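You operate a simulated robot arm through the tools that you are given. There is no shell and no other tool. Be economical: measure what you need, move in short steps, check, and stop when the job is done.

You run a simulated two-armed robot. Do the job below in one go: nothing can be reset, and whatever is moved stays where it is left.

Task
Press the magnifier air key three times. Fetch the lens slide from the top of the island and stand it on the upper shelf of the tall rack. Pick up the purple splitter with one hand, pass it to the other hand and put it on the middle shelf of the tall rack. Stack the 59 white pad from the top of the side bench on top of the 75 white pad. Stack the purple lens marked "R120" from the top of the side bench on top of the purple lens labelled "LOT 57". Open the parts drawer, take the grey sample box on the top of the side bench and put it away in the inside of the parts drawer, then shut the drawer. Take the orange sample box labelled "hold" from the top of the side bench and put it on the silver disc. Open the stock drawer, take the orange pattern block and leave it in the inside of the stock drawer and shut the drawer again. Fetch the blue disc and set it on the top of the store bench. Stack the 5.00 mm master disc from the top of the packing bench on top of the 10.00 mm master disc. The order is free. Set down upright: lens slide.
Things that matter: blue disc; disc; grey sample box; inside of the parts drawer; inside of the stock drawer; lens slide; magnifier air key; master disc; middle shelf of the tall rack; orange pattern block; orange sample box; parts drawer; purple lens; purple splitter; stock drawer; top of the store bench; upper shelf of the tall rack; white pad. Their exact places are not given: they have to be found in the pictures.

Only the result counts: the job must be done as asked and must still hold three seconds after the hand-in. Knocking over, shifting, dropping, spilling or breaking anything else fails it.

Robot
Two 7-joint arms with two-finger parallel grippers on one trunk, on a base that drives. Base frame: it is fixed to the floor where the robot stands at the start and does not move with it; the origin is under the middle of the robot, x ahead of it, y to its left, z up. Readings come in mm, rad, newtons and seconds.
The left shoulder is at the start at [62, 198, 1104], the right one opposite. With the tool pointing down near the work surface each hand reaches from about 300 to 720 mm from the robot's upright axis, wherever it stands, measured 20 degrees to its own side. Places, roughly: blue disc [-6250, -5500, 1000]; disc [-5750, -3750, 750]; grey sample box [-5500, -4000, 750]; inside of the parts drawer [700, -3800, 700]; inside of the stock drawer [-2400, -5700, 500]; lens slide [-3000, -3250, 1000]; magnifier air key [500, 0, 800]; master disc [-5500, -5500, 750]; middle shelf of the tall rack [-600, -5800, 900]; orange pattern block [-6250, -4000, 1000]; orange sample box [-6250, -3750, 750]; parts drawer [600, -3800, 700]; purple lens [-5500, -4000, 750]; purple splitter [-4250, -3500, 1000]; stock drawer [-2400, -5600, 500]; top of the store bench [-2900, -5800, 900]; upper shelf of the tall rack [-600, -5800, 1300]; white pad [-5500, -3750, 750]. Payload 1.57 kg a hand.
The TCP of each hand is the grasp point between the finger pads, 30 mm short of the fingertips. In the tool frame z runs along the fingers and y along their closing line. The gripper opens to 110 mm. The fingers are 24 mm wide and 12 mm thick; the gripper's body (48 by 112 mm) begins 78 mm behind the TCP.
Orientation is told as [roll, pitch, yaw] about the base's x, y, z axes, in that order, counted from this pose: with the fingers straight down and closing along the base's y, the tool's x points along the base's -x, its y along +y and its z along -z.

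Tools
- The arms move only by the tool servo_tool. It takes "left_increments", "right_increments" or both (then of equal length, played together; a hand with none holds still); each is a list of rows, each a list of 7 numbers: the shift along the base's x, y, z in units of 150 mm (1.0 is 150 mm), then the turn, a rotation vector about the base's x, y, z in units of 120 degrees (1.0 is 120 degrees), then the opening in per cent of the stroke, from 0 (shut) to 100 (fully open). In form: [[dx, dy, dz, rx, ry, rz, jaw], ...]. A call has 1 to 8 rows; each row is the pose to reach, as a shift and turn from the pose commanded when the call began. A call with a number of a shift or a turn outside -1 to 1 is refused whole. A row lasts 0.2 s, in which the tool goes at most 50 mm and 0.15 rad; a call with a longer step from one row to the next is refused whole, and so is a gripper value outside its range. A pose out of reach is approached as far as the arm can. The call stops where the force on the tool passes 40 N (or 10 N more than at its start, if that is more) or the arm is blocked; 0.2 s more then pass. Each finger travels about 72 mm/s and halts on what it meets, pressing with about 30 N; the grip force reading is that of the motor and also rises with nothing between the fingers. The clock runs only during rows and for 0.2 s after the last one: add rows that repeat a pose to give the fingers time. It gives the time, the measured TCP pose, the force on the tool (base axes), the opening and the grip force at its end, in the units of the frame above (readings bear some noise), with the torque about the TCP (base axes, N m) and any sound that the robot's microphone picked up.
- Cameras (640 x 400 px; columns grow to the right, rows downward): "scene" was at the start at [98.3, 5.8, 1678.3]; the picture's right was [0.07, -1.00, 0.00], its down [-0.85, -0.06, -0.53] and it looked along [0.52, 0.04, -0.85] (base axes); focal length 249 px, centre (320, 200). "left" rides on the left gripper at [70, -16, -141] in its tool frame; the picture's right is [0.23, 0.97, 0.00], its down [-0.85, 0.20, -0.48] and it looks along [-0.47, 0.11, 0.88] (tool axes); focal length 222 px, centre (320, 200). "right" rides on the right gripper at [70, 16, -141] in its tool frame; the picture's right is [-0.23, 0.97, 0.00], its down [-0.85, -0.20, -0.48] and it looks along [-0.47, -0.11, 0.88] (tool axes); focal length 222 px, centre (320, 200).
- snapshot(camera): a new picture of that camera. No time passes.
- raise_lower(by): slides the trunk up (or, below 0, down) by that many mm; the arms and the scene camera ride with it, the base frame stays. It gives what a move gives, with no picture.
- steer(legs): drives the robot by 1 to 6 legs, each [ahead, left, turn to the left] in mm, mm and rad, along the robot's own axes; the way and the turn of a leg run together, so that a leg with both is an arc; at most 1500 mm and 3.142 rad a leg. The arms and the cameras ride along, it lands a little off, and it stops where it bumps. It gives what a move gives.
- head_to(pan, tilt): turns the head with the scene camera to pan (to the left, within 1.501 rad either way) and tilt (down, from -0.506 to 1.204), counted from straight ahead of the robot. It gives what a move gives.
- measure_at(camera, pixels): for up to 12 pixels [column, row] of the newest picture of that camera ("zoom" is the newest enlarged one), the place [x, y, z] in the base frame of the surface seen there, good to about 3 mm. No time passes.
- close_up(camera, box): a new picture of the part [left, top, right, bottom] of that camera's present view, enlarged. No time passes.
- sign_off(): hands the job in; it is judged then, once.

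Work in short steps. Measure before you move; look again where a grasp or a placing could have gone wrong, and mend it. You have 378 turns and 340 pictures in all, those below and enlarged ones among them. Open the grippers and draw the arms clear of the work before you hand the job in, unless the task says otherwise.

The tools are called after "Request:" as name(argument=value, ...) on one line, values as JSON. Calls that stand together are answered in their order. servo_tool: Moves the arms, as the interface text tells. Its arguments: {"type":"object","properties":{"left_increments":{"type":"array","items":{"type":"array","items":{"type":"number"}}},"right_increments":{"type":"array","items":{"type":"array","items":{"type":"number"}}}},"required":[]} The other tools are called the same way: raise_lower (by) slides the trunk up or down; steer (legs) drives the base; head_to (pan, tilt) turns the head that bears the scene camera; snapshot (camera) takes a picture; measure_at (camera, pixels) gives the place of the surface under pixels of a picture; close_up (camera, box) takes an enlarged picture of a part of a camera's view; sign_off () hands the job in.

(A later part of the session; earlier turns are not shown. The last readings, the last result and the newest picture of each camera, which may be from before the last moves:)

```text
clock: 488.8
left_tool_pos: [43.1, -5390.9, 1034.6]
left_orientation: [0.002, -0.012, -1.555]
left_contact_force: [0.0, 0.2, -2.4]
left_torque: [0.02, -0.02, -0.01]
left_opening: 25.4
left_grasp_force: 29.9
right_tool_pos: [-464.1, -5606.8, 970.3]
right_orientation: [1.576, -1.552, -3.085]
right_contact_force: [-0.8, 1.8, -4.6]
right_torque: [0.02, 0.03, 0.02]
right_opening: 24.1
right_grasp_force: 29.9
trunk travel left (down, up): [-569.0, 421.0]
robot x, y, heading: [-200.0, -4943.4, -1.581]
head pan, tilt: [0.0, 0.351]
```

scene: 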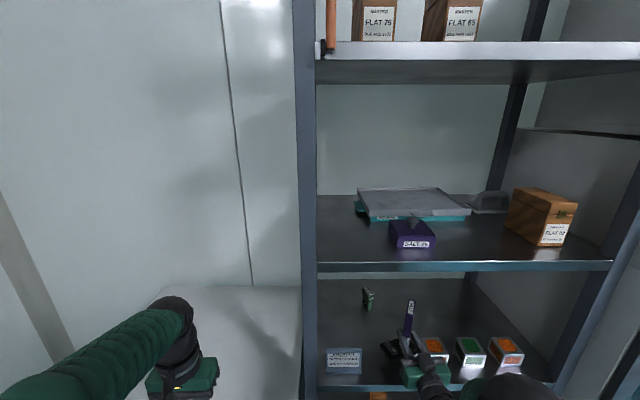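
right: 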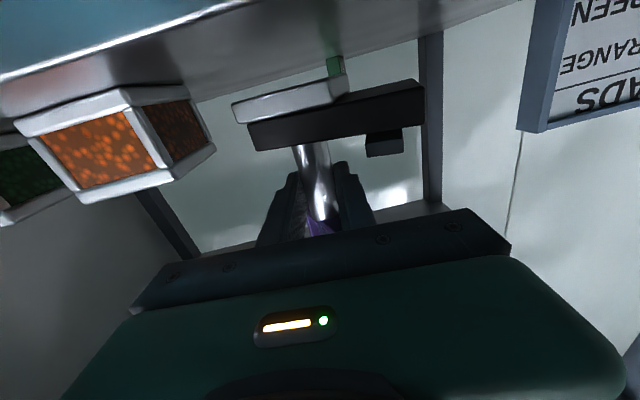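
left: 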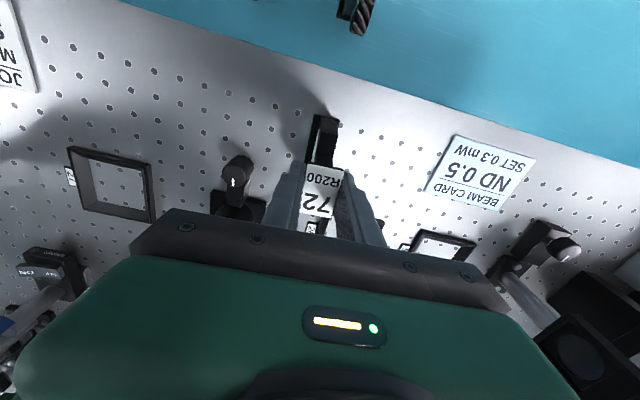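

Request:
servo_tool(right_increments=[[0, 0, -0.01, 0, 0, 0, 3], [0, 0, -0.02, 0, 0, 0, 3], [0, 0, -0.025, 0, 0, 0, 3]])

Request:
snapshot(camera="right")

```text
clock: 489.6
left_tool_pos: [46.3, -5389.3, 1036.2]
left_orientation: [-0.001, -0.011, -1.554]
left_contact_force: [0.0, 0.4, -1.9]
left_torque: [-0.02, -0.02, 0.02]
left_opening: 25.7
left_grasp_force: 29.9
right_tool_pos: [-464.8, -5605.6, 968.7]
right_orientation: [1.986, -1.554, 2.789]
right_contact_force: [-3.3, -0.7, 8.4]
right_torque: [0.03, 0.68, 0.04]
right_opening: 23.8
right_grasp_force: 29.0
trunk travel left (down, up): [-569.0, 421.0]
robot x, y, heading: [-198.3, -4941.1, -1.578]
head pan, tilt: [0.0, 0.351]
```

```text
117 pictures are left
```

right: 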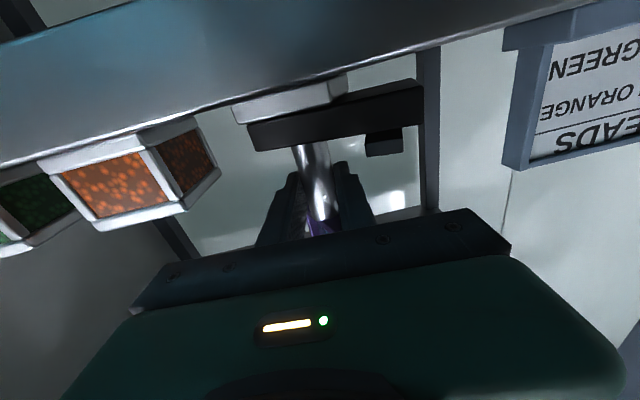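

Contact made. Open and withdraw straight back.

Request:
servo_tool(right_increments=[[0, 0, 0, 0, 0, 0, 15], [0, 0, 0, 0, 0, 0, 30], [0, 0, 0, 0, 0, 0, 50], [0, 0, 0, 0, 0, 0, 60], [0, 0, 0, 0, 0, 0, 60]])

Request:
snapshot(camera="right")

```text
clock: 490.8
left_tool_pos: [44.8, -5390.5, 1035.9]
left_orientation: [-0.001, -0.01, -1.553]
left_contact_force: [-0.2, -0.1, -2.1]
left_torque: [0.04, -0.02, -0.01]
left_opening: 25.5
left_grasp_force: 30.2
right_tool_pos: [-463.0, -5606.5, 966.5]
right_orientation: [1.594, -1.554, -3.103]
right_contact_force: [0.8, 0.4, 1.0]
right_torque: [-0.01, 0.0, 0.01]
right_opening: 66.0
right_grasp_force: 0.0
trunk travel left (down, up): [-569.0, 421.0]
robot x, y, heading: [-195.9, -4946.5, -1.58]
head pan, tilt: [0.0, 0.351]
```

```text
116 pictures are left
```

right: 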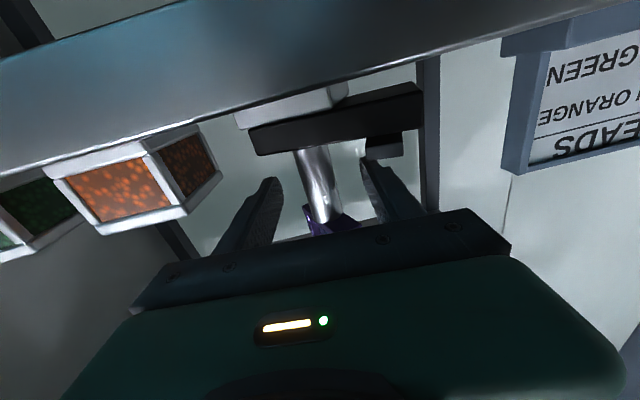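

Back the base straight off 250 mm.

Request:
steer(legs=[[-250, 0, 0]])

Request:
snapshot(camera="scene")

```text
clock: 492.6
left_tool_pos: [47.9, -5141.3, 1034.6]
left_orientation: [0.0, -0.009, -1.556]
left_contact_force: [0.2, 0.5, -2.1]
left_torque: [0.01, 0.01, -0.03]
left_opening: 25.5
left_grasp_force: 30.0
right_tool_pos: [-461.1, -5358.0, 966.5]
right_orientation: [1.581, -1.555, -3.088]
right_contact_force: [0.4, -0.1, 1.4]
right_torque: [0.01, 0.0, 0.01]
right_opening: 66.0
right_grasp_force: 0.0
trunk travel left (down, up): [-569.0, 421.0]
robot x, y, heading: [-194.2, -4692.5, -1.575]
head pan, tilt: [0.0, 0.351]
```

```text
115 pictures are left
```

scene: 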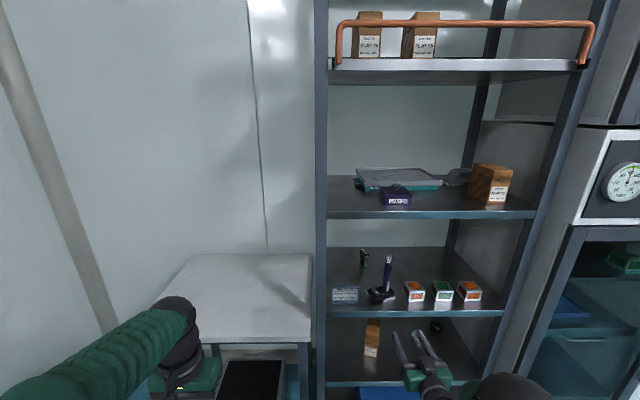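

Splitter is in place. I fold the right hand back to pointing down.

Request:
servo_tool(right_increments=[[0, 0.1, 0, 0.07, 0, 0, 60], [0, 0.2, 0, 0.14, 0, 0, 60], [0, 0.3, 0, 0.21, 0, 0, 60], [0, 0.4, 0, 0.28, 0, 0, 60], [0, 0.5, 0, 0.35, 0, 0, 60], [0, 0.6, 0, 0.42, 0, 0, 60], [0, 0.7, 0, 0.49, 0, 0, 60], [0, 0.8, 0, 0.56, 0, 0, 60]])

Request:
servo_tool(right_increments=[[0, 0.2, 0.1, 0.065, 0, 0, 60], [0, 0.4, 0.2, 0.13, 0, 0, 60], [0, 0.6, 0.3, 0.19, 0, 0, 60], [0, 0.7, 0.3, 0.19, 0, 0, 60]])

Request:
raise_lower(by=415)

Request:
snapshot(camera="scene")

```text
clock: 494.4
left_tool_pos: [48.1, -5141.0, 1035.7]
left_orientation: [0.0, -0.011, -1.555]
left_contact_force: [-0.3, -0.6, -1.9]
left_torque: [-0.02, 0.0, 0.03]
left_opening: 25.4
left_grasp_force: 29.8
right_tool_pos: [-459.8, -5238.0, 968.3]
right_orientation: [0.069, -0.398, -1.588]
right_contact_force: [0.1, -1.0, -0.2]
right_torque: [0.0, -0.01, 0.01]
right_opening: 66.2
right_grasp_force: 0.0
trunk travel left (down, up): [-569.0, 421.0]
robot x, y, heading: [-193.4, -4697.7, -1.578]
head pan, tilt: [0.0, 0.351]
```

```text
clock: 495.4
left_tool_pos: [47.6, -5138.5, 1035.9]
left_orientation: [0.0, -0.012, -1.556]
left_contact_force: [0.7, 0.5, -2.6]
left_torque: [0.01, -0.02, -0.03]
left_opening: 25.2
left_grasp_force: 30.3
right_tool_pos: [-461.4, -5130.0, 1015.2]
right_orientation: [0.063, -0.001, -1.586]
right_contact_force: [-0.2, 0.4, 1.1]
right_torque: [-0.05, 0.0, 0.01]
right_opening: 66.1
right_grasp_force: 0.0
trunk travel left (down, up): [-569.0, 421.0]
robot x, y, heading: [-194.6, -4696.9, -1.583]
head pan, tilt: [0.0, 0.351]
```

```text
refused: 415 is not a number from -400 to 400
```

```text
114 pictures are left
```

scene: 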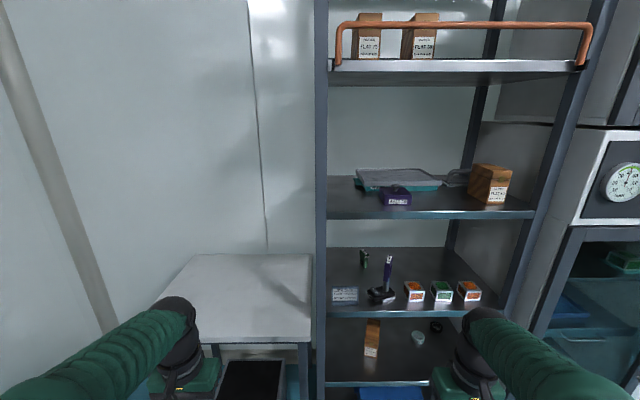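

Raise 400 and move to bring the left hand before the free spot on the upper shelf.

Request:
raise_lower(by=400)

Request:
steer(legs=[[0, -310, 0], [220, 0, 0]])

Request:
head_to(pan=0.15, tilt=0.6)

Request:
snapshot(camera="scene")

Request:
snapshot(camera="left")

```text
clock: 499.2
left_tool_pos: [47.5, -5140.8, 1436.3]
left_orientation: [0.0, -0.012, -1.556]
left_contact_force: [-0.9, -0.2, -2.1]
left_torque: [0.01, 0.0, -0.01]
left_opening: 25.7
left_grasp_force: 30.0
right_tool_pos: [-460.4, -5132.2, 1412.7]
right_orientation: [0.062, -0.002, -1.586]
right_contact_force: [-0.2, 0.6, -0.3]
right_torque: [0.02, -0.06, 0.03]
right_opening: 65.9
right_grasp_force: 0.1
trunk travel left (down, up): [-969.0, 21.0]
robot x, y, heading: [-190.5, -4693.8, -1.581]
head pan, tilt: [0.0, 0.351]
```

```text
clock: 502.6
left_tool_pos: [-270.9, -5352.8, 1438.5]
left_orientation: [-0.003, -0.015, -1.57]
left_contact_force: [0.6, 0.1, -0.9]
left_torque: [-0.01, 0.0, -0.01]
left_opening: 25.3
left_grasp_force: 30.3
right_tool_pos: [-781.6, -5338.8, 1416.7]
right_orientation: [0.062, -0.006, -1.602]
right_contact_force: [0.1, -0.1, 0.1]
right_torque: [-0.02, -0.01, -0.01]
right_opening: 66.0
right_grasp_force: 0.1
trunk travel left (down, up): [-969.0, 21.0]
robot x, y, heading: [-508.5, -4911.2, -1.595]
head pan, tilt: [0.0, 0.351]
```

```text
clock: 503.4
left_tool_pos: [-265.5, -5354.8, 1436.3]
left_orientation: [-0.003, -0.014, -1.569]
left_contact_force: [0.8, -0.5, -2.3]
left_torque: [-0.02, 0.06, -0.02]
left_opening: 25.4
left_grasp_force: 29.3
right_tool_pos: [-777.1, -5340.5, 1417.1]
right_orientation: [0.061, -0.006, -1.602]
right_contact_force: [0.4, -0.2, 0.1]
right_torque: [0.02, 0.05, 0.0]
right_opening: 65.9
right_grasp_force: 0.1
trunk travel left (down, up): [-969.0, 21.0]
robot x, y, heading: [-505.4, -4912.4, -1.594]
head pan, tilt: [0.15, 0.6]
```

```text
113 pictures are left
```

scene: 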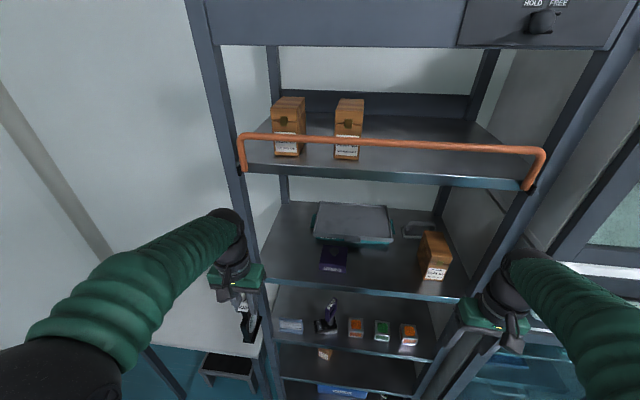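

```text
112 pictures are left
```

left: 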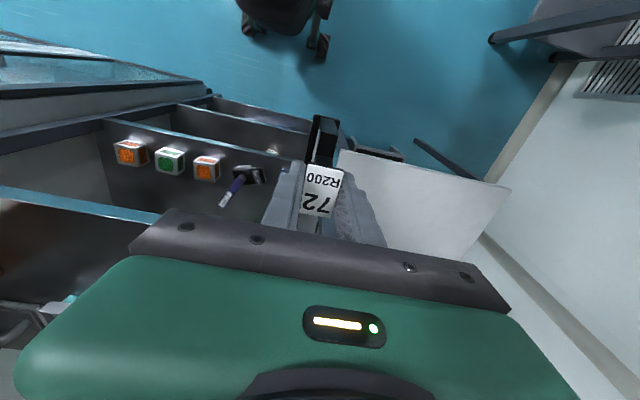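

Request:
measure_at(camera="scene", pixels=[[400, 143], [400, 183], [250, 172], [265, 250], [322, 265], [345, 265], [290, 275], [275, 285], [300, 240], [315, 235]])

Request:
measure_at(camera="left", pixels=[[322, 190], [312, 185], [335, 185], [323, 130], [313, 150], [335, 135]])

```text
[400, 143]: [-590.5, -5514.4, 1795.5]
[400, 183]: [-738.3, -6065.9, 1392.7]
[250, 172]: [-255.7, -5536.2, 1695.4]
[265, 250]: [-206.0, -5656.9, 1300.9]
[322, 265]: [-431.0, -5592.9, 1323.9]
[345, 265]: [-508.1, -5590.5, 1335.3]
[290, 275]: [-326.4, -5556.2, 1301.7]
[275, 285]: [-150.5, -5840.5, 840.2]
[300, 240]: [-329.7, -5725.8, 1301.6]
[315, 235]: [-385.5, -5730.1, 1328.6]
```

```text
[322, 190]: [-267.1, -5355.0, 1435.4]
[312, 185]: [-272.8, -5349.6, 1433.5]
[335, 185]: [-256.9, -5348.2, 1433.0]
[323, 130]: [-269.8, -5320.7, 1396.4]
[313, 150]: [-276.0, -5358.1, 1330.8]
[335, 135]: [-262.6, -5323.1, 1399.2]
```

I check the left forearm's height relative to the top shelf.

Request:
measure_at(camera="scene", pixels=[[225, 212], [228, 225], [200, 232], [160, 250], [120, 270], [60, 320], [235, 255], [240, 275]])

```text
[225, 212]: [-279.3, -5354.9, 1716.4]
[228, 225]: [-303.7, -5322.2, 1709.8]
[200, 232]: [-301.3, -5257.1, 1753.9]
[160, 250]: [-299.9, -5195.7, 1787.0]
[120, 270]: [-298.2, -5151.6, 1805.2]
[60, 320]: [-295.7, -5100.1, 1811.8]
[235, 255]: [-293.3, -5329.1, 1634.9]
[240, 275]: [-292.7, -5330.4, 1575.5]
```

The wrist would touch the top shelf, so I'll set the slide on the empty side table and regrip with the hand tilted. Lower the trunk and shift left.

Request:
steer(legs=[[-60, 0, 0.015], [0, 400, 0]])

Request:
raise_lower(by=-360)

Request:
head_to(pan=0.3, tilt=0.7)

Request:
snapshot(camera="scene")

```text
clock: 506.4
left_tool_pos: [118.0, -5294.0, 1440.3]
left_orientation: [0.011, -0.016, -1.554]
left_contact_force: [0.5, 0.2, -2.1]
left_torque: [-0.01, -0.02, 0.01]
left_opening: 25.6
left_grasp_force: 30.2
right_tool_pos: [-390.8, -5286.1, 1412.8]
right_orientation: [0.075, -0.005, -1.586]
right_contact_force: [-0.7, 0.0, 0.4]
right_torque: [-0.01, -0.03, 0.03]
right_opening: 66.0
right_grasp_force: 0.1
trunk travel left (down, up): [-969.0, 21.0]
robot x, y, heading: [-109.5, -4857.3, -1.577]
head pan, tilt: [0.15, 0.6]
```

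```text
clock: 509.9
left_tool_pos: [130.5, -5296.2, 1078.0]
left_orientation: [0.004, -0.014, -1.552]
left_contact_force: [-0.8, 0.4, -1.9]
left_torque: [0.0, -0.01, 0.0]
left_opening: 25.4
left_grasp_force: 29.9
right_tool_pos: [-378.8, -5289.4, 1054.1]
right_orientation: [0.064, -0.003, -1.585]
right_contact_force: [0.3, 0.1, -0.7]
right_torque: [0.04, -0.01, -0.01]
right_opening: 66.0
right_grasp_force: 0.1
trunk travel left (down, up): [-609.0, 381.0]
robot x, y, heading: [-112.4, -4853.4, -1.573]
head pan, tilt: [0.15, 0.6]
```

```text
clock: 510.6
left_tool_pos: [130.9, -5295.2, 1077.8]
left_orientation: [0.003, -0.014, -1.552]
left_contact_force: [0.2, 0.1, -2.0]
left_torque: [0.0, 0.0, -0.01]
left_opening: 25.5
left_grasp_force: 29.9
right_tool_pos: [-378.2, -5288.6, 1055.1]
right_orientation: [0.065, -0.004, -1.585]
right_contact_force: [0.6, 0.4, 0.5]
right_torque: [-0.01, 0.01, 0.03]
right_opening: 66.1
right_grasp_force: 0.0
trunk travel left (down, up): [-609.0, 381.0]
robot x, y, heading: [-107.5, -4857.1, -1.579]
head pan, tilt: [0.3, 0.7]
```

```text
111 pictures are left
```

scene: 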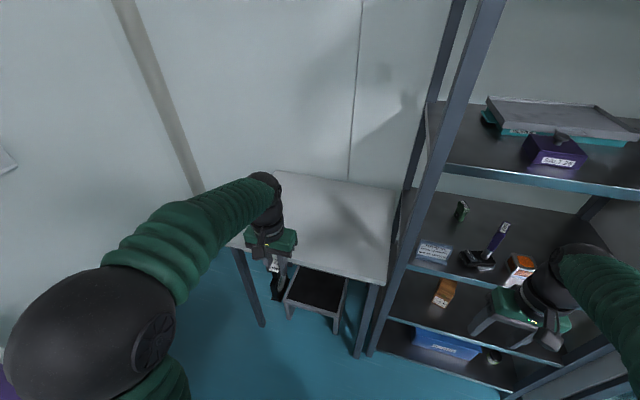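

Request:
measure_at(camera="scene", pixels=[[330, 225], [300, 250], [380, 275], [250, 225], [340, 190], [310, 262]])

Request:
servo_tool(left_increments=[[-0.05, -0.3, 0, 0, 0.007, 0, 5], [-0.05, -0.6, 0, 0, 0.007, 0, 5], [-0.05, -0.9, 0, 0, 0.007, 0, 5], [-0.05, -1, 0, 0, 0.007, 0, 5], [-0.05, -1, 0, 0, 0.007, 0, 5]])

```text
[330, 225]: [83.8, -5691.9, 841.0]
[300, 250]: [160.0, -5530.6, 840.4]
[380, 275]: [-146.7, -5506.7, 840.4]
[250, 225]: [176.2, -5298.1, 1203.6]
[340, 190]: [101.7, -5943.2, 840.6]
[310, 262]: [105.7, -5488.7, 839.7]
```

```text
clock: 511.9
left_tool_pos: [122.6, -5444.1, 1078.2]
left_orientation: [-0.012, -0.014, -1.552]
left_contact_force: [-0.1, 0.4, -0.7]
left_torque: [0.0, 0.01, 0.0]
left_opening: 25.5
left_grasp_force: 30.2
right_tool_pos: [-380.1, -5288.6, 1054.0]
right_orientation: [0.064, -0.003, -1.585]
right_contact_force: [0.6, -0.3, -1.7]
right_torque: [0.05, 0.03, 0.02]
right_opening: 65.9
right_grasp_force: 0.1
trunk travel left (down, up): [-609.0, 381.0]
robot x, y, heading: [-111.2, -4850.6, -1.576]
head pan, tilt: [0.3, 0.7]
```

Table top z≈840. I set the slide down around (122,-5565).

Request:
servo_tool(left_increments=[[0, -0.3, 0, 0.0067, -0.0057, 0, 5], [0, -0.6, 0, 0.0067, -0.0057, 0, 5], [0, -0.8, -0.2, 0.0067, -0.0057, 0, 5], [0, -0.8, -0.5, 0.0067, -0.0057, 0, 5], [0, -0.8, -0.7, 0.0067, -0.0057, 0, 5], [0, -0.8, -0.74, 0.0067, -0.0057, 0, 5], [0, -0.8, -0.74, 0.0067, -0.0057, 0, 5]])

Request:
servo_tool(left_increments=[[0, 0, -0.015, 0, 0, 0, 5], [0, 0, -0.03, 0, 0, 0, 5], [0, 0, -0.04, 0, 0, 0, 5]])

```text
clock: 513.5
left_tool_pos: [118.3, -5534.4, 965.4]
left_orientation: [0.0, 0.002, -1.551]
left_contact_force: [-0.5, -0.9, -2.6]
left_torque: [0.0, -0.02, -0.02]
left_opening: 25.7
left_grasp_force: 30.5
left hand out of reach, approached as far as the arm can: row 2, 3, 4, 5, 6, 7
right_tool_pos: [-378.7, -5290.1, 1054.1]
right_orientation: [0.065, -0.002, -1.585]
right_contact_force: [0.1, 0.8, 0.0]
right_torque: [0.0, -0.02, -0.01]
right_opening: 66.0
right_grasp_force: 0.2
trunk travel left (down, up): [-609.0, 381.0]
robot x, y, heading: [-110.2, -4853.6, -1.576]
head pan, tilt: [0.3, 0.7]
```

```text
clock: 514.2
left_tool_pos: [118.7, -5532.1, 960.2]
left_orientation: [0.0, -0.002, -1.551]
left_contact_force: [-0.3, -0.4, 6.0]
left_torque: [-0.31, 0.11, -0.05]
left_opening: 25.4
left_grasp_force: 29.9
right_tool_pos: [-379.5, -5289.7, 1054.8]
right_orientation: [0.067, -0.003, -1.584]
right_contact_force: [-0.2, 0.2, 0.2]
right_torque: [0.01, -0.06, 0.04]
right_opening: 65.9
right_grasp_force: 0.1
trunk travel left (down, up): [-609.0, 381.0]
robot x, y, heading: [-112.8, -4852.8, -1.576]
head pan, tilt: [0.3, 0.7]
```

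Down at y≈-5532 (foot still fully on the table). Release and rise.

Request:
servo_tool(left_increments=[[0, 0, 0, 0, 0, 0, 20], [0, 0, 0, 0, 0, 0, 40], [0, 0, 0, 0, 0, 0, 60], [0, 0, 0.1, 0, 0, 0, 60], [0, 0, 0.4, 0, 0, 0, 60], [0, 0, 0.7, 0, 0, 0, 60]])

Request:
snapshot(camera="left")

```text
clock: 515.6
left_tool_pos: [117.2, -5510.2, 1060.1]
left_orientation: [0.001, 0.001, -1.552]
left_contact_force: [0.3, 0.0, 0.5]
left_torque: [-0.01, 0.01, 0.01]
left_opening: 66.0
left_grasp_force: 0.0
left hand out of reach, approached as far as the arm can: row 5, 6
right_tool_pos: [-381.0, -5288.8, 1053.6]
right_orientation: [0.067, -0.004, -1.585]
right_contact_force: [-0.5, -0.1, -0.3]
right_torque: [-0.03, 0.04, 0.02]
right_opening: 66.0
right_grasp_force: 0.1
trunk travel left (down, up): [-609.0, 381.0]
robot x, y, heading: [-108.5, -4853.7, -1.577]
head pan, tilt: [0.3, 0.7]
```

```text
110 pictures are left
```

left: 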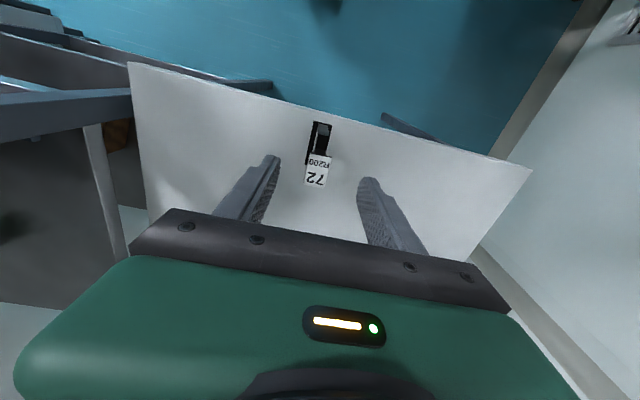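

I measure the slide and tilt the hand 45° (fingers forward-down).

Request:
measure_at(camera="left", pixels=[[318, 168], [310, 165], [327, 165], [315, 182], [321, 150], [322, 128], [314, 150], [328, 145]])

Request:
servo_tool(left_increments=[[0, 0.1, 0, -0.0625, 0, 0, 60], [0, 0.2, 0, -0.125, 0, 0, 60], [0, 0.3, 0, -0.1875, 0, 0, 60], [0, 0.4, 0, -0.25, 0, 0, 60], [0, 0.5, 0, -0.3125, 0, 0, 60], [0, 0.6, 0, -0.375, 0, 0, 60], [0, 0.6, 0, -0.375, 0, 0, 60]])

Request:
snapshot(camera="left")

```text
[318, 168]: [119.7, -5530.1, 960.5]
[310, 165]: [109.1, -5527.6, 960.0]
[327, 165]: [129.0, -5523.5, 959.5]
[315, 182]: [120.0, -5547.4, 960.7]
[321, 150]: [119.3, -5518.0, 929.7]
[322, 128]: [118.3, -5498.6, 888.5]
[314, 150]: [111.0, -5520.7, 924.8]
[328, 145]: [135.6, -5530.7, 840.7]
```

```text
clock: 517.2
left_tool_pos: [116.9, -5421.6, 1057.0]
left_orientation: [-0.018, -0.785, -1.543]
left_contact_force: [-0.4, 1.2, -0.2]
left_torque: [0.0, 0.0, 0.02]
left_opening: 66.0
left_grasp_force: 0.1
left hand out of reach, approached as far as the arm can: row 1
right_tool_pos: [-379.2, -5289.4, 1054.6]
right_orientation: [0.065, -0.003, -1.584]
right_contact_force: [-0.1, 0.5, 0.3]
right_torque: [0.03, 0.01, 0.01]
right_opening: 66.0
right_grasp_force: 0.1
trunk travel left (down, up): [-609.0, 381.0]
robot x, y, heading: [-108.4, -4856.4, -1.575]
head pan, tilt: [0.3, 0.7]
```

```text
109 pictures are left
```

left: 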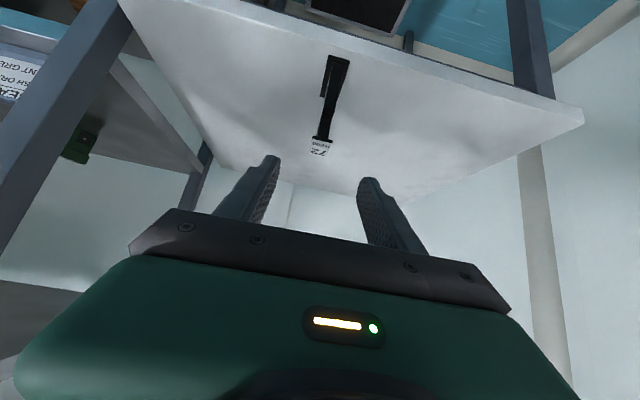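

Approach along the pointing direction to the slide's upper frame.

Request:
servo_tool(left_increments=[[0.005, -0.2, -0.2, 0, 0, 0, 60], [0.01, -0.4, -0.42, 0, 0, 0, 60], [0.015, -0.58, -0.62, 0, 0, 0, 60], [0.015, -0.7, -0.76, 0, 0, 0, 60], [0.015, -0.7, -0.76, 0, 0, 0, 60]])

Request:
snapshot(camera="left")

Request:
snapshot(camera="scene")

```text
clock: 518.5
left_tool_pos: [117.9, -5526.8, 943.7]
left_orientation: [-0.017, -0.785, -1.546]
left_contact_force: [0.1, 0.1, 0.0]
left_torque: [0.01, 0.02, 0.01]
left_opening: 65.8
left_grasp_force: 0.0
right_tool_pos: [-378.5, -5288.2, 1054.8]
right_orientation: [0.063, -0.005, -1.585]
right_contact_force: [-0.5, 0.3, -0.2]
right_torque: [-0.03, -0.02, -0.05]
right_opening: 66.1
right_grasp_force: 0.2
trunk travel left (down, up): [-609.0, 381.0]
robot x, y, heading: [-109.6, -4850.5, -1.573]
head pan, tilt: [0.3, 0.7]
```

```text
108 pictures are left
```

left: 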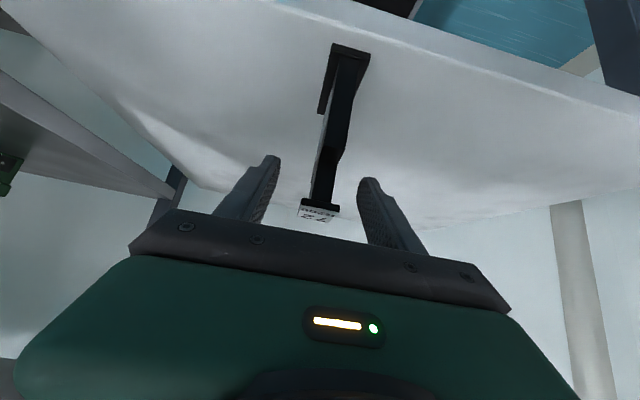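

```text
107 pictures are left
```

scene: 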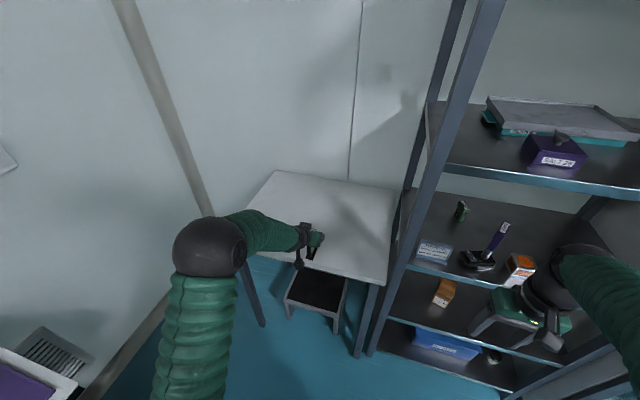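

Close, lift a little, back off, and raise the trunk.

Request:
servo_tool(left_increments=[[0, 0, 0, 0, 0, 0, 35], [0, 0, 0, 0, 0, 0, 10], [0, 0, 0, 0, 0, 0, 5], [0, 0, 0, 0, 0, 0, 5], [0, 0, 0, 0, 0, 0, 5]])

Request:
servo_tool(left_increments=[[0, 0, 0.1, 0, 0, 0, 5], [0, 0, 0.3, 0, 0, 0, 5], [0, 0.2, 0.5, 0, 0, 0, 5], [0, 0.4, 0.6, 0, 0, 0, 5], [0, 0.6, 0.7, 0, 0, 0, 5]])

Request:
snapshot(camera="scene")

```text
clock: 519.6
left_tool_pos: [118.5, -5526.2, 944.5]
left_orientation: [-0.019, -0.784, -1.543]
left_contact_force: [0.3, -1.2, -0.2]
left_torque: [0.05, 0.0, 0.02]
left_opening: 25.7
left_grasp_force: 29.9
right_tool_pos: [-379.3, -5289.1, 1054.1]
right_orientation: [0.065, -0.003, -1.584]
right_contact_force: [0.3, -0.8, -0.4]
right_torque: [-0.02, -0.02, -0.01]
right_opening: 66.1
right_grasp_force: 0.0
trunk travel left (down, up): [-609.0, 381.0]
robot x, y, heading: [-112.7, -4854.7, -1.58]
head pan, tilt: [0.3, 0.7]
```

```text
clock: 520.9
left_tool_pos: [118.4, -5434.6, 1050.4]
left_orientation: [-0.02, -0.785, -1.544]
left_contact_force: [-0.6, 1.0, -1.6]
left_torque: [0.01, 0.01, -0.01]
left_opening: 25.5
left_grasp_force: 30.1
right_tool_pos: [-379.6, -5288.2, 1055.2]
right_orientation: [0.064, -0.005, -1.582]
right_contact_force: [0.2, -0.4, 0.0]
right_torque: [0.02, 0.04, -0.01]
right_opening: 66.1
right_grasp_force: 0.0
trunk travel left (down, up): [-609.0, 381.0]
robot x, y, heading: [-105.4, -4853.7, -1.577]
head pan, tilt: [0.3, 0.7]
```

```text
106 pictures are left
```

scene: 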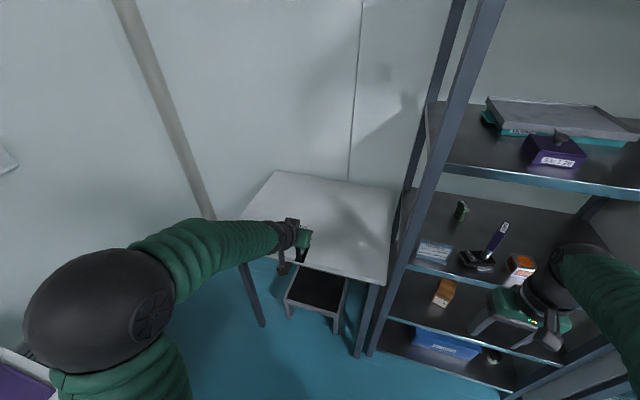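

Request:
raise_lower(by=365)

Request:
steer(legs=[[0, -445, 0]])

Request:
head_to(pan=0.2, tilt=0.6)

Request:
snapshot(camera="scene")

Request:
snapshot(camera="left")

```text
clock: 524.4
left_tool_pos: [118.2, -5435.7, 1413.3]
left_orientation: [-0.019, -0.783, -1.543]
left_contact_force: [-0.3, -0.8, -1.1]
left_torque: [0.01, 0.02, 0.02]
left_opening: 25.5
left_grasp_force: 29.6
right_tool_pos: [-379.7, -5289.9, 1419.8]
right_orientation: [0.063, -0.006, -1.584]
right_contact_force: [-0.9, 0.3, 0.7]
right_torque: [-0.02, -0.01, 0.03]
right_opening: 66.1
right_grasp_force: 0.0
trunk travel left (down, up): [-974.0, 16.0]
robot x, y, heading: [-107.4, -4855.2, -1.571]
head pan, tilt: [0.3, 0.7]
```

```text
clock: 527.1
left_tool_pos: [-327.8, -5434.1, 1413.2]
left_orientation: [-0.023, -0.784, -1.538]
left_contact_force: [0.7, -0.9, -2.0]
left_torque: [0.02, 0.01, -0.01]
left_opening: 25.8
left_grasp_force: 30.4
right_tool_pos: [-825.5, -5289.5, 1420.6]
right_orientation: [0.063, -0.004, -1.581]
right_contact_force: [-1.4, 0.3, 0.2]
right_torque: [0.01, 0.03, 0.01]
right_opening: 66.0
right_grasp_force: 0.0
trunk travel left (down, up): [-974.0, 16.0]
robot x, y, heading: [-559.5, -4852.8, -1.57]
head pan, tilt: [0.3, 0.7]
```

```text
clock: 527.8
left_tool_pos: [-332.4, -5432.6, 1414.2]
left_orientation: [-0.018, -0.785, -1.54]
left_contact_force: [-0.1, 0.5, -2.5]
left_torque: [0.02, 0.03, -0.01]
left_opening: 25.4
left_grasp_force: 29.8
right_tool_pos: [-831.3, -5288.1, 1419.6]
right_orientation: [0.066, -0.003, -1.582]
right_contact_force: [0.7, 0.5, -0.6]
right_torque: [-0.01, -0.01, -0.01]
right_opening: 65.8
right_grasp_force: 0.0
trunk travel left (down, up): [-974.0, 16.0]
robot x, y, heading: [-559.2, -4851.9, -1.571]
head pan, tilt: [0.201, 0.6]
```

```text
105 pictures are left
```

scene: 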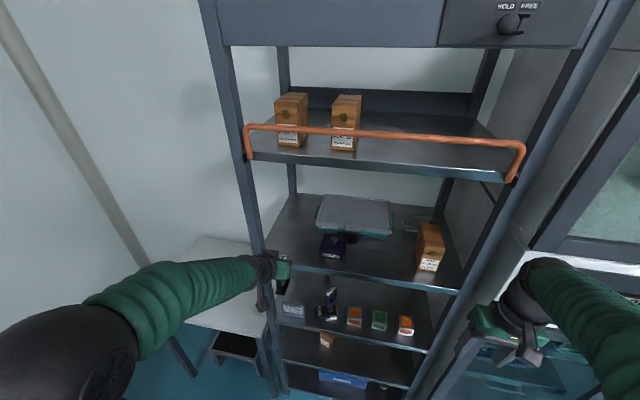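

```text
104 pictures are left
```

left: 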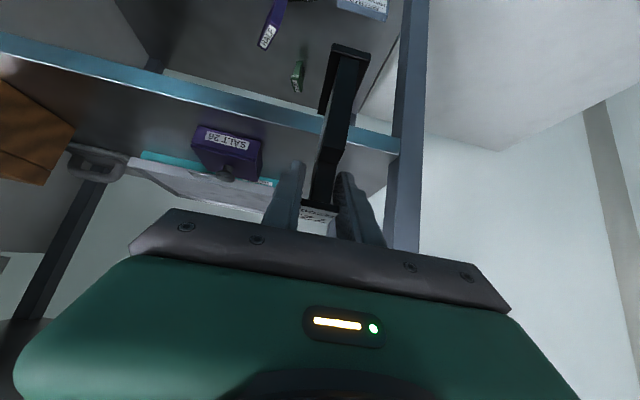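

Clear path; I advance 115 with the base, then the rest with the arm, 10 mm above the shelf.

Request:
servo_tool(left_increments=[[0, 0, 0.04, 0, 0, 0, 5], [0, 0, 0.04, 0, 0, 0, 5]])

Request:
steer(legs=[[115, 0, 0]])

Request:
snapshot(camera="left")

Request:
snapshot(camera="scene")

```text
clock: 528.4
left_tool_pos: [-332.5, -5432.1, 1421.0]
left_orientation: [-0.017, -0.787, -1.54]
left_contact_force: [-0.1, 0.6, -2.1]
left_torque: [-0.02, 0.01, 0.01]
left_opening: 25.4
left_grasp_force: 30.1
right_tool_pos: [-831.2, -5288.3, 1419.8]
right_orientation: [0.066, -0.007, -1.582]
right_contact_force: [0.8, 0.8, 0.2]
right_torque: [-0.03, -0.02, -0.01]
right_opening: 65.9
right_grasp_force: 0.0
trunk travel left (down, up): [-974.0, 16.0]
robot x, y, heading: [-565.0, -4854.6, -1.573]
head pan, tilt: [0.201, 0.6]
```

```text
clock: 529.6
left_tool_pos: [-331.5, -5533.6, 1428.1]
left_orientation: [-0.017, -0.796, -1.542]
left_contact_force: [0.0, -0.1, -1.2]
left_torque: [0.02, 0.02, 0.02]
left_opening: 25.5
left_grasp_force: 30.2
right_tool_pos: [-830.3, -5387.7, 1424.8]
right_orientation: [0.066, -0.016, -1.583]
right_contact_force: [0.4, 0.3, 0.0]
right_torque: [-0.04, -0.03, 0.02]
right_opening: 66.0
right_grasp_force: 0.0
trunk travel left (down, up): [-974.0, 16.0]
robot x, y, heading: [-560.2, -4969.2, -1.574]
head pan, tilt: [0.201, 0.6]
```

```text
103 pictures are left
```

left: 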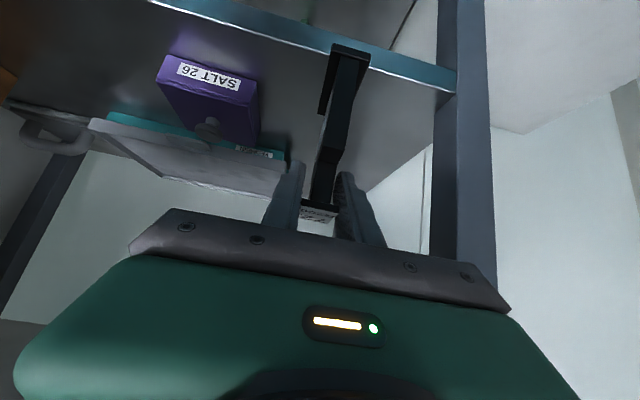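

```text
102 pictures are left
```

scene: 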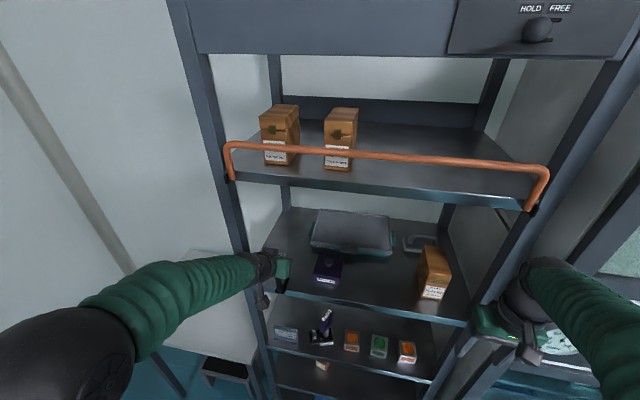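

Advance the arm 75 mm further over the shelf.

Request:
servo_tool(left_increments=[[0, -0.15, 0, 0, 0, 0, 5], [0, -0.3, 0, 0, 0, 0, 5], [0, -0.45, 0, 0, 0, 0, 5], [0, -0.45, -0.05, 0, 0, 0, 5], [0, -0.45, -0.05, 0, 0, 0, 5]])

Request:
snapshot(camera="left")

```text
clock: 530.8
left_tool_pos: [-330.7, -5621.2, 1411.2]
left_orientation: [-0.02, -0.781, -1.541]
left_contact_force: [0.8, 0.5, -1.9]
left_torque: [-0.03, -0.01, -0.04]
left_opening: 25.5
left_grasp_force: 29.9
right_tool_pos: [-829.8, -5408.4, 1418.2]
right_orientation: [0.065, -0.002, -1.584]
right_contact_force: [-0.6, -0.1, 0.9]
right_torque: [0.0, -0.01, -0.01]
right_opening: 66.0
right_grasp_force: 0.1
trunk travel left (down, up): [-974.0, 16.0]
robot x, y, heading: [-562.8, -4968.0, -1.571]
head pan, tilt: [0.201, 0.6]
```

```text
101 pictures are left
```

left: 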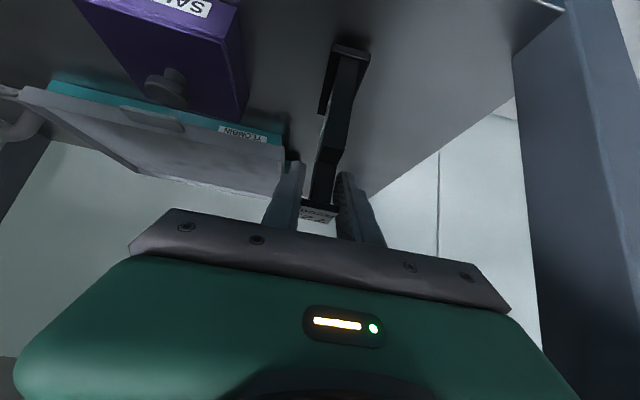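

Creep down to contact.

Request:
servo_tool(left_increments=[[0, 0, -0.015, 0, 0, 0, 5], [0, 0, -0.03, 0, 0, 0, 5], [0, 0, -0.04, 0, 0, 0, 5], [0, 0, -0.04, 0, 0, 0, 5]])

```text
clock: 531.8
left_tool_pos: [-332.1, -5614.8, 1409.2]
left_orientation: [-0.018, -0.787, -1.541]
left_contact_force: [0.3, 0.8, -1.7]
left_torque: [-0.02, -0.01, -0.01]
left_opening: 25.6
left_grasp_force: 29.7
right_tool_pos: [-830.6, -5403.5, 1420.5]
right_orientation: [0.065, -0.006, -1.583]
right_contact_force: [-0.5, 0.0, -0.3]
right_torque: [0.02, -0.03, 0.02]
right_opening: 66.0
right_grasp_force: 0.0
trunk travel left (down, up): [-974.0, 16.0]
robot x, y, heading: [-565.0, -4973.5, -1.573]
head pan, tilt: [0.201, 0.6]
```

Request:
servo_tool(left_increments=[[0, 0, -0.015, 0, 0, 0, 5], [0, 0, -0.03, 0, 0, 0, 5], [0, 0, -0.03, 0, 0, 0, 5], [0, 0, -0.03, 0, 0, 0, 5]])

```text
clock: 532.8
left_tool_pos: [-332.3, -5615.4, 1404.2]
left_orientation: [-0.018, -0.789, -1.543]
left_contact_force: [0.7, -0.7, 6.6]
left_torque: [0.16, 0.02, -0.03]
left_opening: 25.5
left_grasp_force: 29.9
right_tool_pos: [-832.7, -5404.0, 1421.4]
right_orientation: [0.065, -0.004, -1.586]
right_contact_force: [0.2, -0.2, -0.8]
right_torque: [0.02, -0.01, 0.01]
right_opening: 66.0
right_grasp_force: 0.1
trunk travel left (down, up): [-974.0, 16.0]
robot x, y, heading: [-557.6, -4967.5, -1.572]
head pan, tilt: [0.201, 0.6]
```

Contact at 1404. Release, then withdraw back-up along the pointing direction.

Request:
servo_tool(left_increments=[[0, 0, 0, 0, 0, 0, 18], [0, 0, 0, 0, 0, 0, 30], [0, 0, 0, 0, 0, 0, 50], [0, 0, 0, 0, 0, 0, 60], [0, 0.06, 0.06, 0, 0, 0, 60], [0, 0.2, 0.2, 0, 0, 0, 60], [0, 0.4, 0.4, 0, 0, 0, 60]])

Request:
snapshot(camera="left")

Request:
snapshot(camera="scene")

```text
clock: 534.4
left_tool_pos: [-332.3, -5552.7, 1464.5]
left_orientation: [-0.017, -0.789, -1.542]
left_contact_force: [1.0, 0.6, -0.3]
left_torque: [0.0, -0.01, 0.01]
left_opening: 66.2
left_grasp_force: 0.1
right_tool_pos: [-830.2, -5400.9, 1422.5]
right_orientation: [0.067, -0.007, -1.583]
right_contact_force: [-1.0, 0.0, 0.8]
right_torque: [0.01, 0.05, 0.02]
right_opening: 66.0
right_grasp_force: 0.0
trunk travel left (down, up): [-974.0, 16.0]
robot x, y, heading: [-564.0, -4969.6, -1.572]
head pan, tilt: [0.201, 0.6]
```

```text
100 pictures are left
```

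left: 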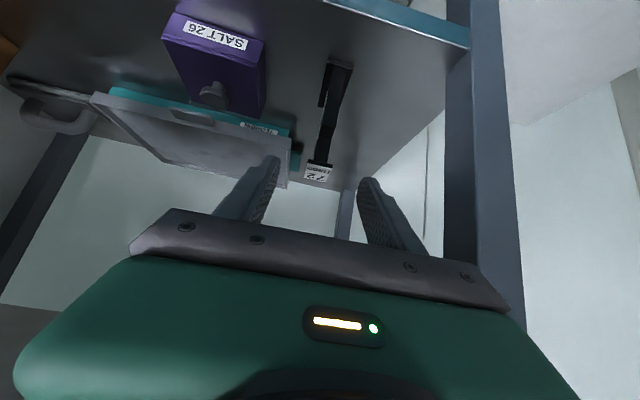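

```text
99 pictures are left
```

scene: 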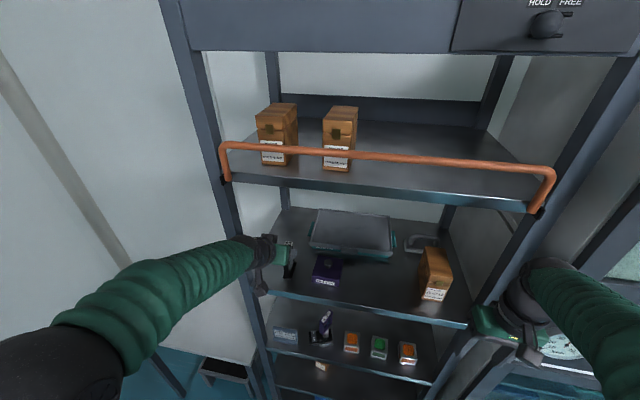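

The slide stands on the upper shelf. I back away, un-tilt the hand and lower the trunk to normal.

Request:
steer(legs=[[-350, 0, 0]])

Request:
servo_tool(left_increments=[[0, 0.05, 0, 0.0625, 0, 0, 60], [0, 0.1, 0, 0.125, 0, 0, 60], [0, 0.15, 0, 0.1875, 0, 0, 60], [0, 0.2, 0, 0.25, 0, 0, 60], [0, 0.2, 0, 0.3125, 0, 0, 60], [0, 0.2, 0, 0.375, 0, 0, 60]])

Request:
raise_lower(by=-274)

Request:
snapshot(camera="scene")

```text
clock: 536.7
left_tool_pos: [-331.7, -5215.9, 1460.1]
left_orientation: [-0.017, -0.781, -1.544]
left_contact_force: [-0.4, 0.1, -0.1]
left_torque: [0.02, -0.02, 0.0]
left_opening: 65.9
left_grasp_force: 0.0
right_tool_pos: [-830.2, -5063.0, 1418.4]
right_orientation: [0.067, -0.002, -1.582]
right_contact_force: [0.0, 0.4, -0.3]
right_torque: [0.03, -0.02, -0.02]
right_opening: 65.8
right_grasp_force: 0.0
trunk travel left (down, up): [-974.0, 16.0]
robot x, y, heading: [-557.5, -4625.1, -1.573]
head pan, tilt: [0.201, 0.6]
```

```text
clock: 538.1
left_tool_pos: [-330.4, -5182.5, 1460.5]
left_orientation: [0.001, 0.001, -1.551]
left_contact_force: [0.7, -0.3, -0.6]
left_torque: [0.01, 0.03, -0.03]
left_opening: 65.9
left_grasp_force: 0.0
right_tool_pos: [-829.6, -5062.0, 1419.0]
right_orientation: [0.066, -0.003, -1.583]
right_contact_force: [-0.4, -0.4, 0.1]
right_torque: [0.02, 0.03, -0.02]
right_opening: 66.1
right_grasp_force: 0.2
trunk travel left (down, up): [-974.0, 16.0]
robot x, y, heading: [-561.8, -4624.7, -1.572]
head pan, tilt: [0.201, 0.6]
```

```text
clock: 540.8
left_tool_pos: [-331.8, -5178.4, 1187.8]
left_orientation: [0.001, -0.001, -1.55]
left_contact_force: [0.6, 0.5, 0.9]
left_torque: [0.01, 0.01, 0.0]
left_opening: 65.9
left_grasp_force: 0.1
right_tool_pos: [-829.5, -5056.8, 1147.7]
right_orientation: [0.065, -0.004, -1.583]
right_contact_force: [-0.1, 0.0, -0.1]
right_torque: [0.02, 0.01, -0.01]
right_opening: 65.8
right_grasp_force: 0.0
trunk travel left (down, up): [-700.0, 290.0]
robot x, y, heading: [-559.6, -4621.5, -1.573]
head pan, tilt: [0.201, 0.6]
```

```text
98 pictures are left
```

scene: 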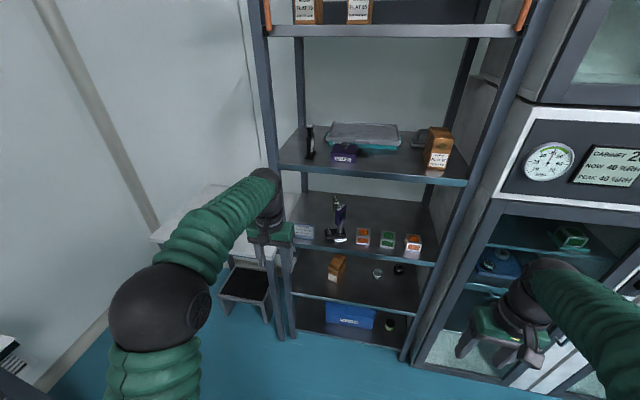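

Both pieces stand well. Now to fetch the grey SHIMS box: I tuck the hands and drive west to the side bench.

Request:
servo_tool(left_increments=[[0, 0.3, 0, 0, 0, 0, 60], [0, 0.6, 0, 0, 0, 0, 60], [0, 0.9, 0, 0, 0, -0.01, 60], [0, 1, -0.1, 0, 0, -0.01, 60]], right_increments=[[0, 0, 0, 0, -0.01, 0, 60], [0, 0, 0, 0, 0.03, 0, 60], [0, 0, 0, 0, 0.03, 0, 60], [0, 0, 0, 0, 0.03, 0, 60]])

Request:
steer(legs=[[0, 0, -1.568], [1500, 0, 0], [1500, 0, 0], [1280, 0, 0], [0, -460, 0]])

Request:
head_to(pan=0, tilt=0.8)

Request:
snapshot(camera="scene")

```text
clock: 541.8
left_tool_pos: [-329.9, -5026.3, 1172.6]
left_orientation: [0.004, -0.001, -1.57]
left_contact_force: [-0.1, -0.4, 0.5]
left_torque: [0.03, 0.01, 0.01]
left_opening: 65.8
left_grasp_force: 0.0
right_tool_pos: [-830.7, -5057.1, 1146.2]
right_orientation: [0.002, -0.004, -1.582]
right_contact_force: [-0.4, 1.0, -0.3]
right_torque: [-0.01, 0.01, 0.04]
right_opening: 66.0
right_grasp_force: 0.1
trunk travel left (down, up): [-700.0, 290.0]
robot x, y, heading: [-561.5, -4627.1, -1.58]
head pan, tilt: [0.201, 0.6]
```

```text
clock: 568.5
left_tool_pos: [-5240.7, -4501.8, 1172.4]
left_orientation: [-0.004, -0.002, -3.112]
left_contact_force: [0.4, -0.9, -0.1]
left_torque: [-0.01, 0.01, 0.02]
left_opening: 66.0
left_grasp_force: 0.0
right_tool_pos: [-5284.2, -4003.6, 1148.5]
right_orientation: [-0.002, -0.006, -3.124]
right_contact_force: [-0.2, 0.4, -1.1]
right_torque: [0.0, 0.0, -0.01]
right_opening: 66.2
right_grasp_force: 0.1
trunk travel left (down, up): [-700.0, 290.0]
robot x, y, heading: [-4843.2, -4252.9, -3.119]
head pan, tilt: [0.201, 0.6]
```

```text
clock: 569.2
left_tool_pos: [-5239.0, -4496.6, 1173.5]
left_orientation: [-0.002, -0.002, -3.113]
left_contact_force: [-0.5, 0.2, -0.9]
left_torque: [0.01, 0.0, -0.01]
left_opening: 65.9
left_grasp_force: 0.1
right_tool_pos: [-5283.5, -3997.6, 1146.9]
right_orientation: [0.002, -0.007, -3.127]
right_contact_force: [0.5, -0.9, -0.3]
right_torque: [0.01, -0.02, 0.02]
right_opening: 66.2
right_grasp_force: 0.1
trunk travel left (down, up): [-700.0, 290.0]
robot x, y, heading: [-4848.1, -4254.3, -3.112]
head pan, tilt: [0.0, 0.799]
```

```text
97 pictures are left
```

scene: 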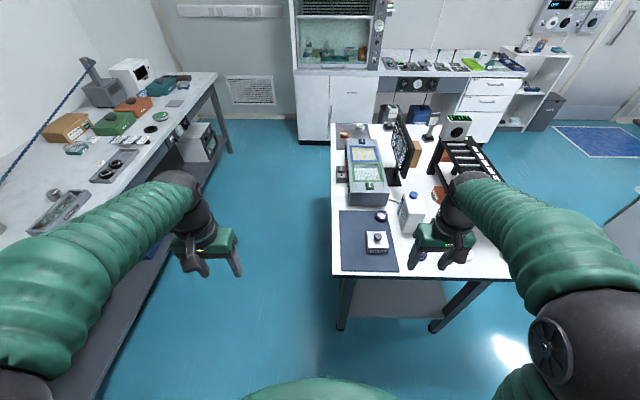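

Request:
close_up(camera="scene", box=[325, 190, 445, 280])

Request:
measure_at(camera="scene", pixels=[[377, 236], [367, 234], [387, 234], [368, 246], [388, 246], [378, 247], [377, 252], [360, 262]])

Request:
steer(legs=[[110, -60, -0.02]])

Request:
snapshot(camera="right")

```text
4.44 times, centred on (385, 235) of scene
```

zoom: 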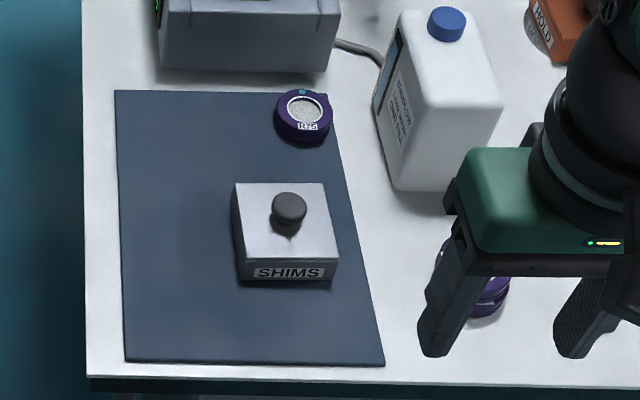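

```text
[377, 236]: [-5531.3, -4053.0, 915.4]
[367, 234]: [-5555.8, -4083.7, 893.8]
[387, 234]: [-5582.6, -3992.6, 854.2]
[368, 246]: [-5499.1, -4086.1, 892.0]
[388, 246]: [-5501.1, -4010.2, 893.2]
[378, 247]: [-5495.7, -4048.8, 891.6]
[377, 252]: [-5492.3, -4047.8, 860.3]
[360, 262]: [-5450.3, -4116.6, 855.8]
```

```text
clock: 570.4
left_tool_pos: [-5350.1, -4441.4, 1171.2]
left_orientation: [-0.009, -0.003, -3.131]
left_contact_force: [0.6, -1.6, 0.3]
left_torque: [0.12, 0.02, 0.02]
left_opening: 66.0
left_grasp_force: 0.0
right_tool_pos: [-5385.1, -3943.4, 1150.8]
right_orientation: [-0.006, -0.008, 3.138]
right_contact_force: [-0.1, -0.7, 0.2]
right_torque: [0.11, -0.03, 0.0]
right_opening: 66.0
right_grasp_force: 0.0
trunk travel left (down, up): [-700.0, 290.0]
robot x, y, heading: [-4952.8, -4200.1, -3.136]
head pan, tilt: [0.0, 0.799]
```

```text
95 pictures are left
```

right: 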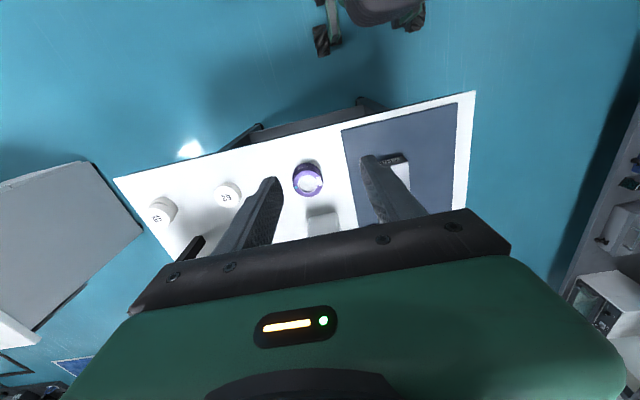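

SHIMS box centre (-5532,-4049), lid 892. I move the right hand above it, wide open.

Request:
servo_tool(right_increments=[[-0.15, -0.15, 0, 0, 0, 0, 100], [-0.35, -0.35, 0, 0, 0, 0, 100], [-0.55, -0.55, 0, 0, 0, 0, 100], [-0.8, -0.7, -0.1, 0, 0, 0, 100], [-0.97, -0.7, -0.35, 0, 0, 0, 100], [-0.97, -0.7, -0.65, 0, 0, 0, 100], [-0.97, -0.7, -0.9, 0, 0, 0, 100], [-0.97, -0.7, -0.9, 0, 0, 0, 100]])

Request:
snapshot(camera="right")

```text
clock: 572.2
left_tool_pos: [-5352.6, -4432.3, 1171.7]
left_orientation: [0.003, -0.002, -3.131]
left_contact_force: [-1.1, 0.3, -0.5]
left_torque: [0.0, -0.02, 0.03]
left_opening: 66.1
left_grasp_force: 0.1
right_tool_pos: [-5530.7, -4035.7, 1009.5]
right_orientation: [0.003, -0.009, 3.139]
right_contact_force: [-0.4, 0.0, 0.5]
right_torque: [-0.05, 0.01, -0.01]
right_opening: 110.0
right_grasp_force: 0.1
trunk travel left (down, up): [-700.0, 290.0]
robot x, y, heading: [-4953.0, -4199.1, -3.134]
head pan, tilt: [0.0, 0.799]
```

```text
94 pictures are left
```

right: 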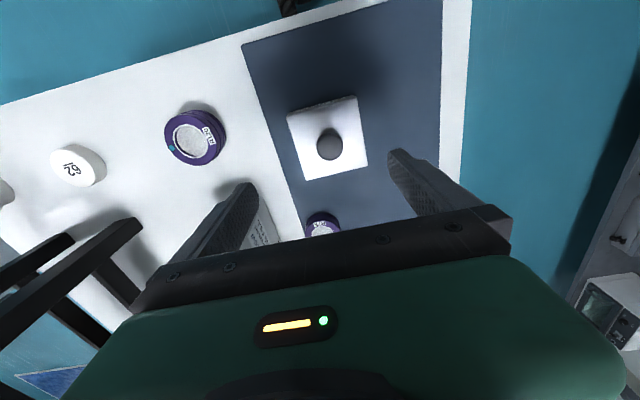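

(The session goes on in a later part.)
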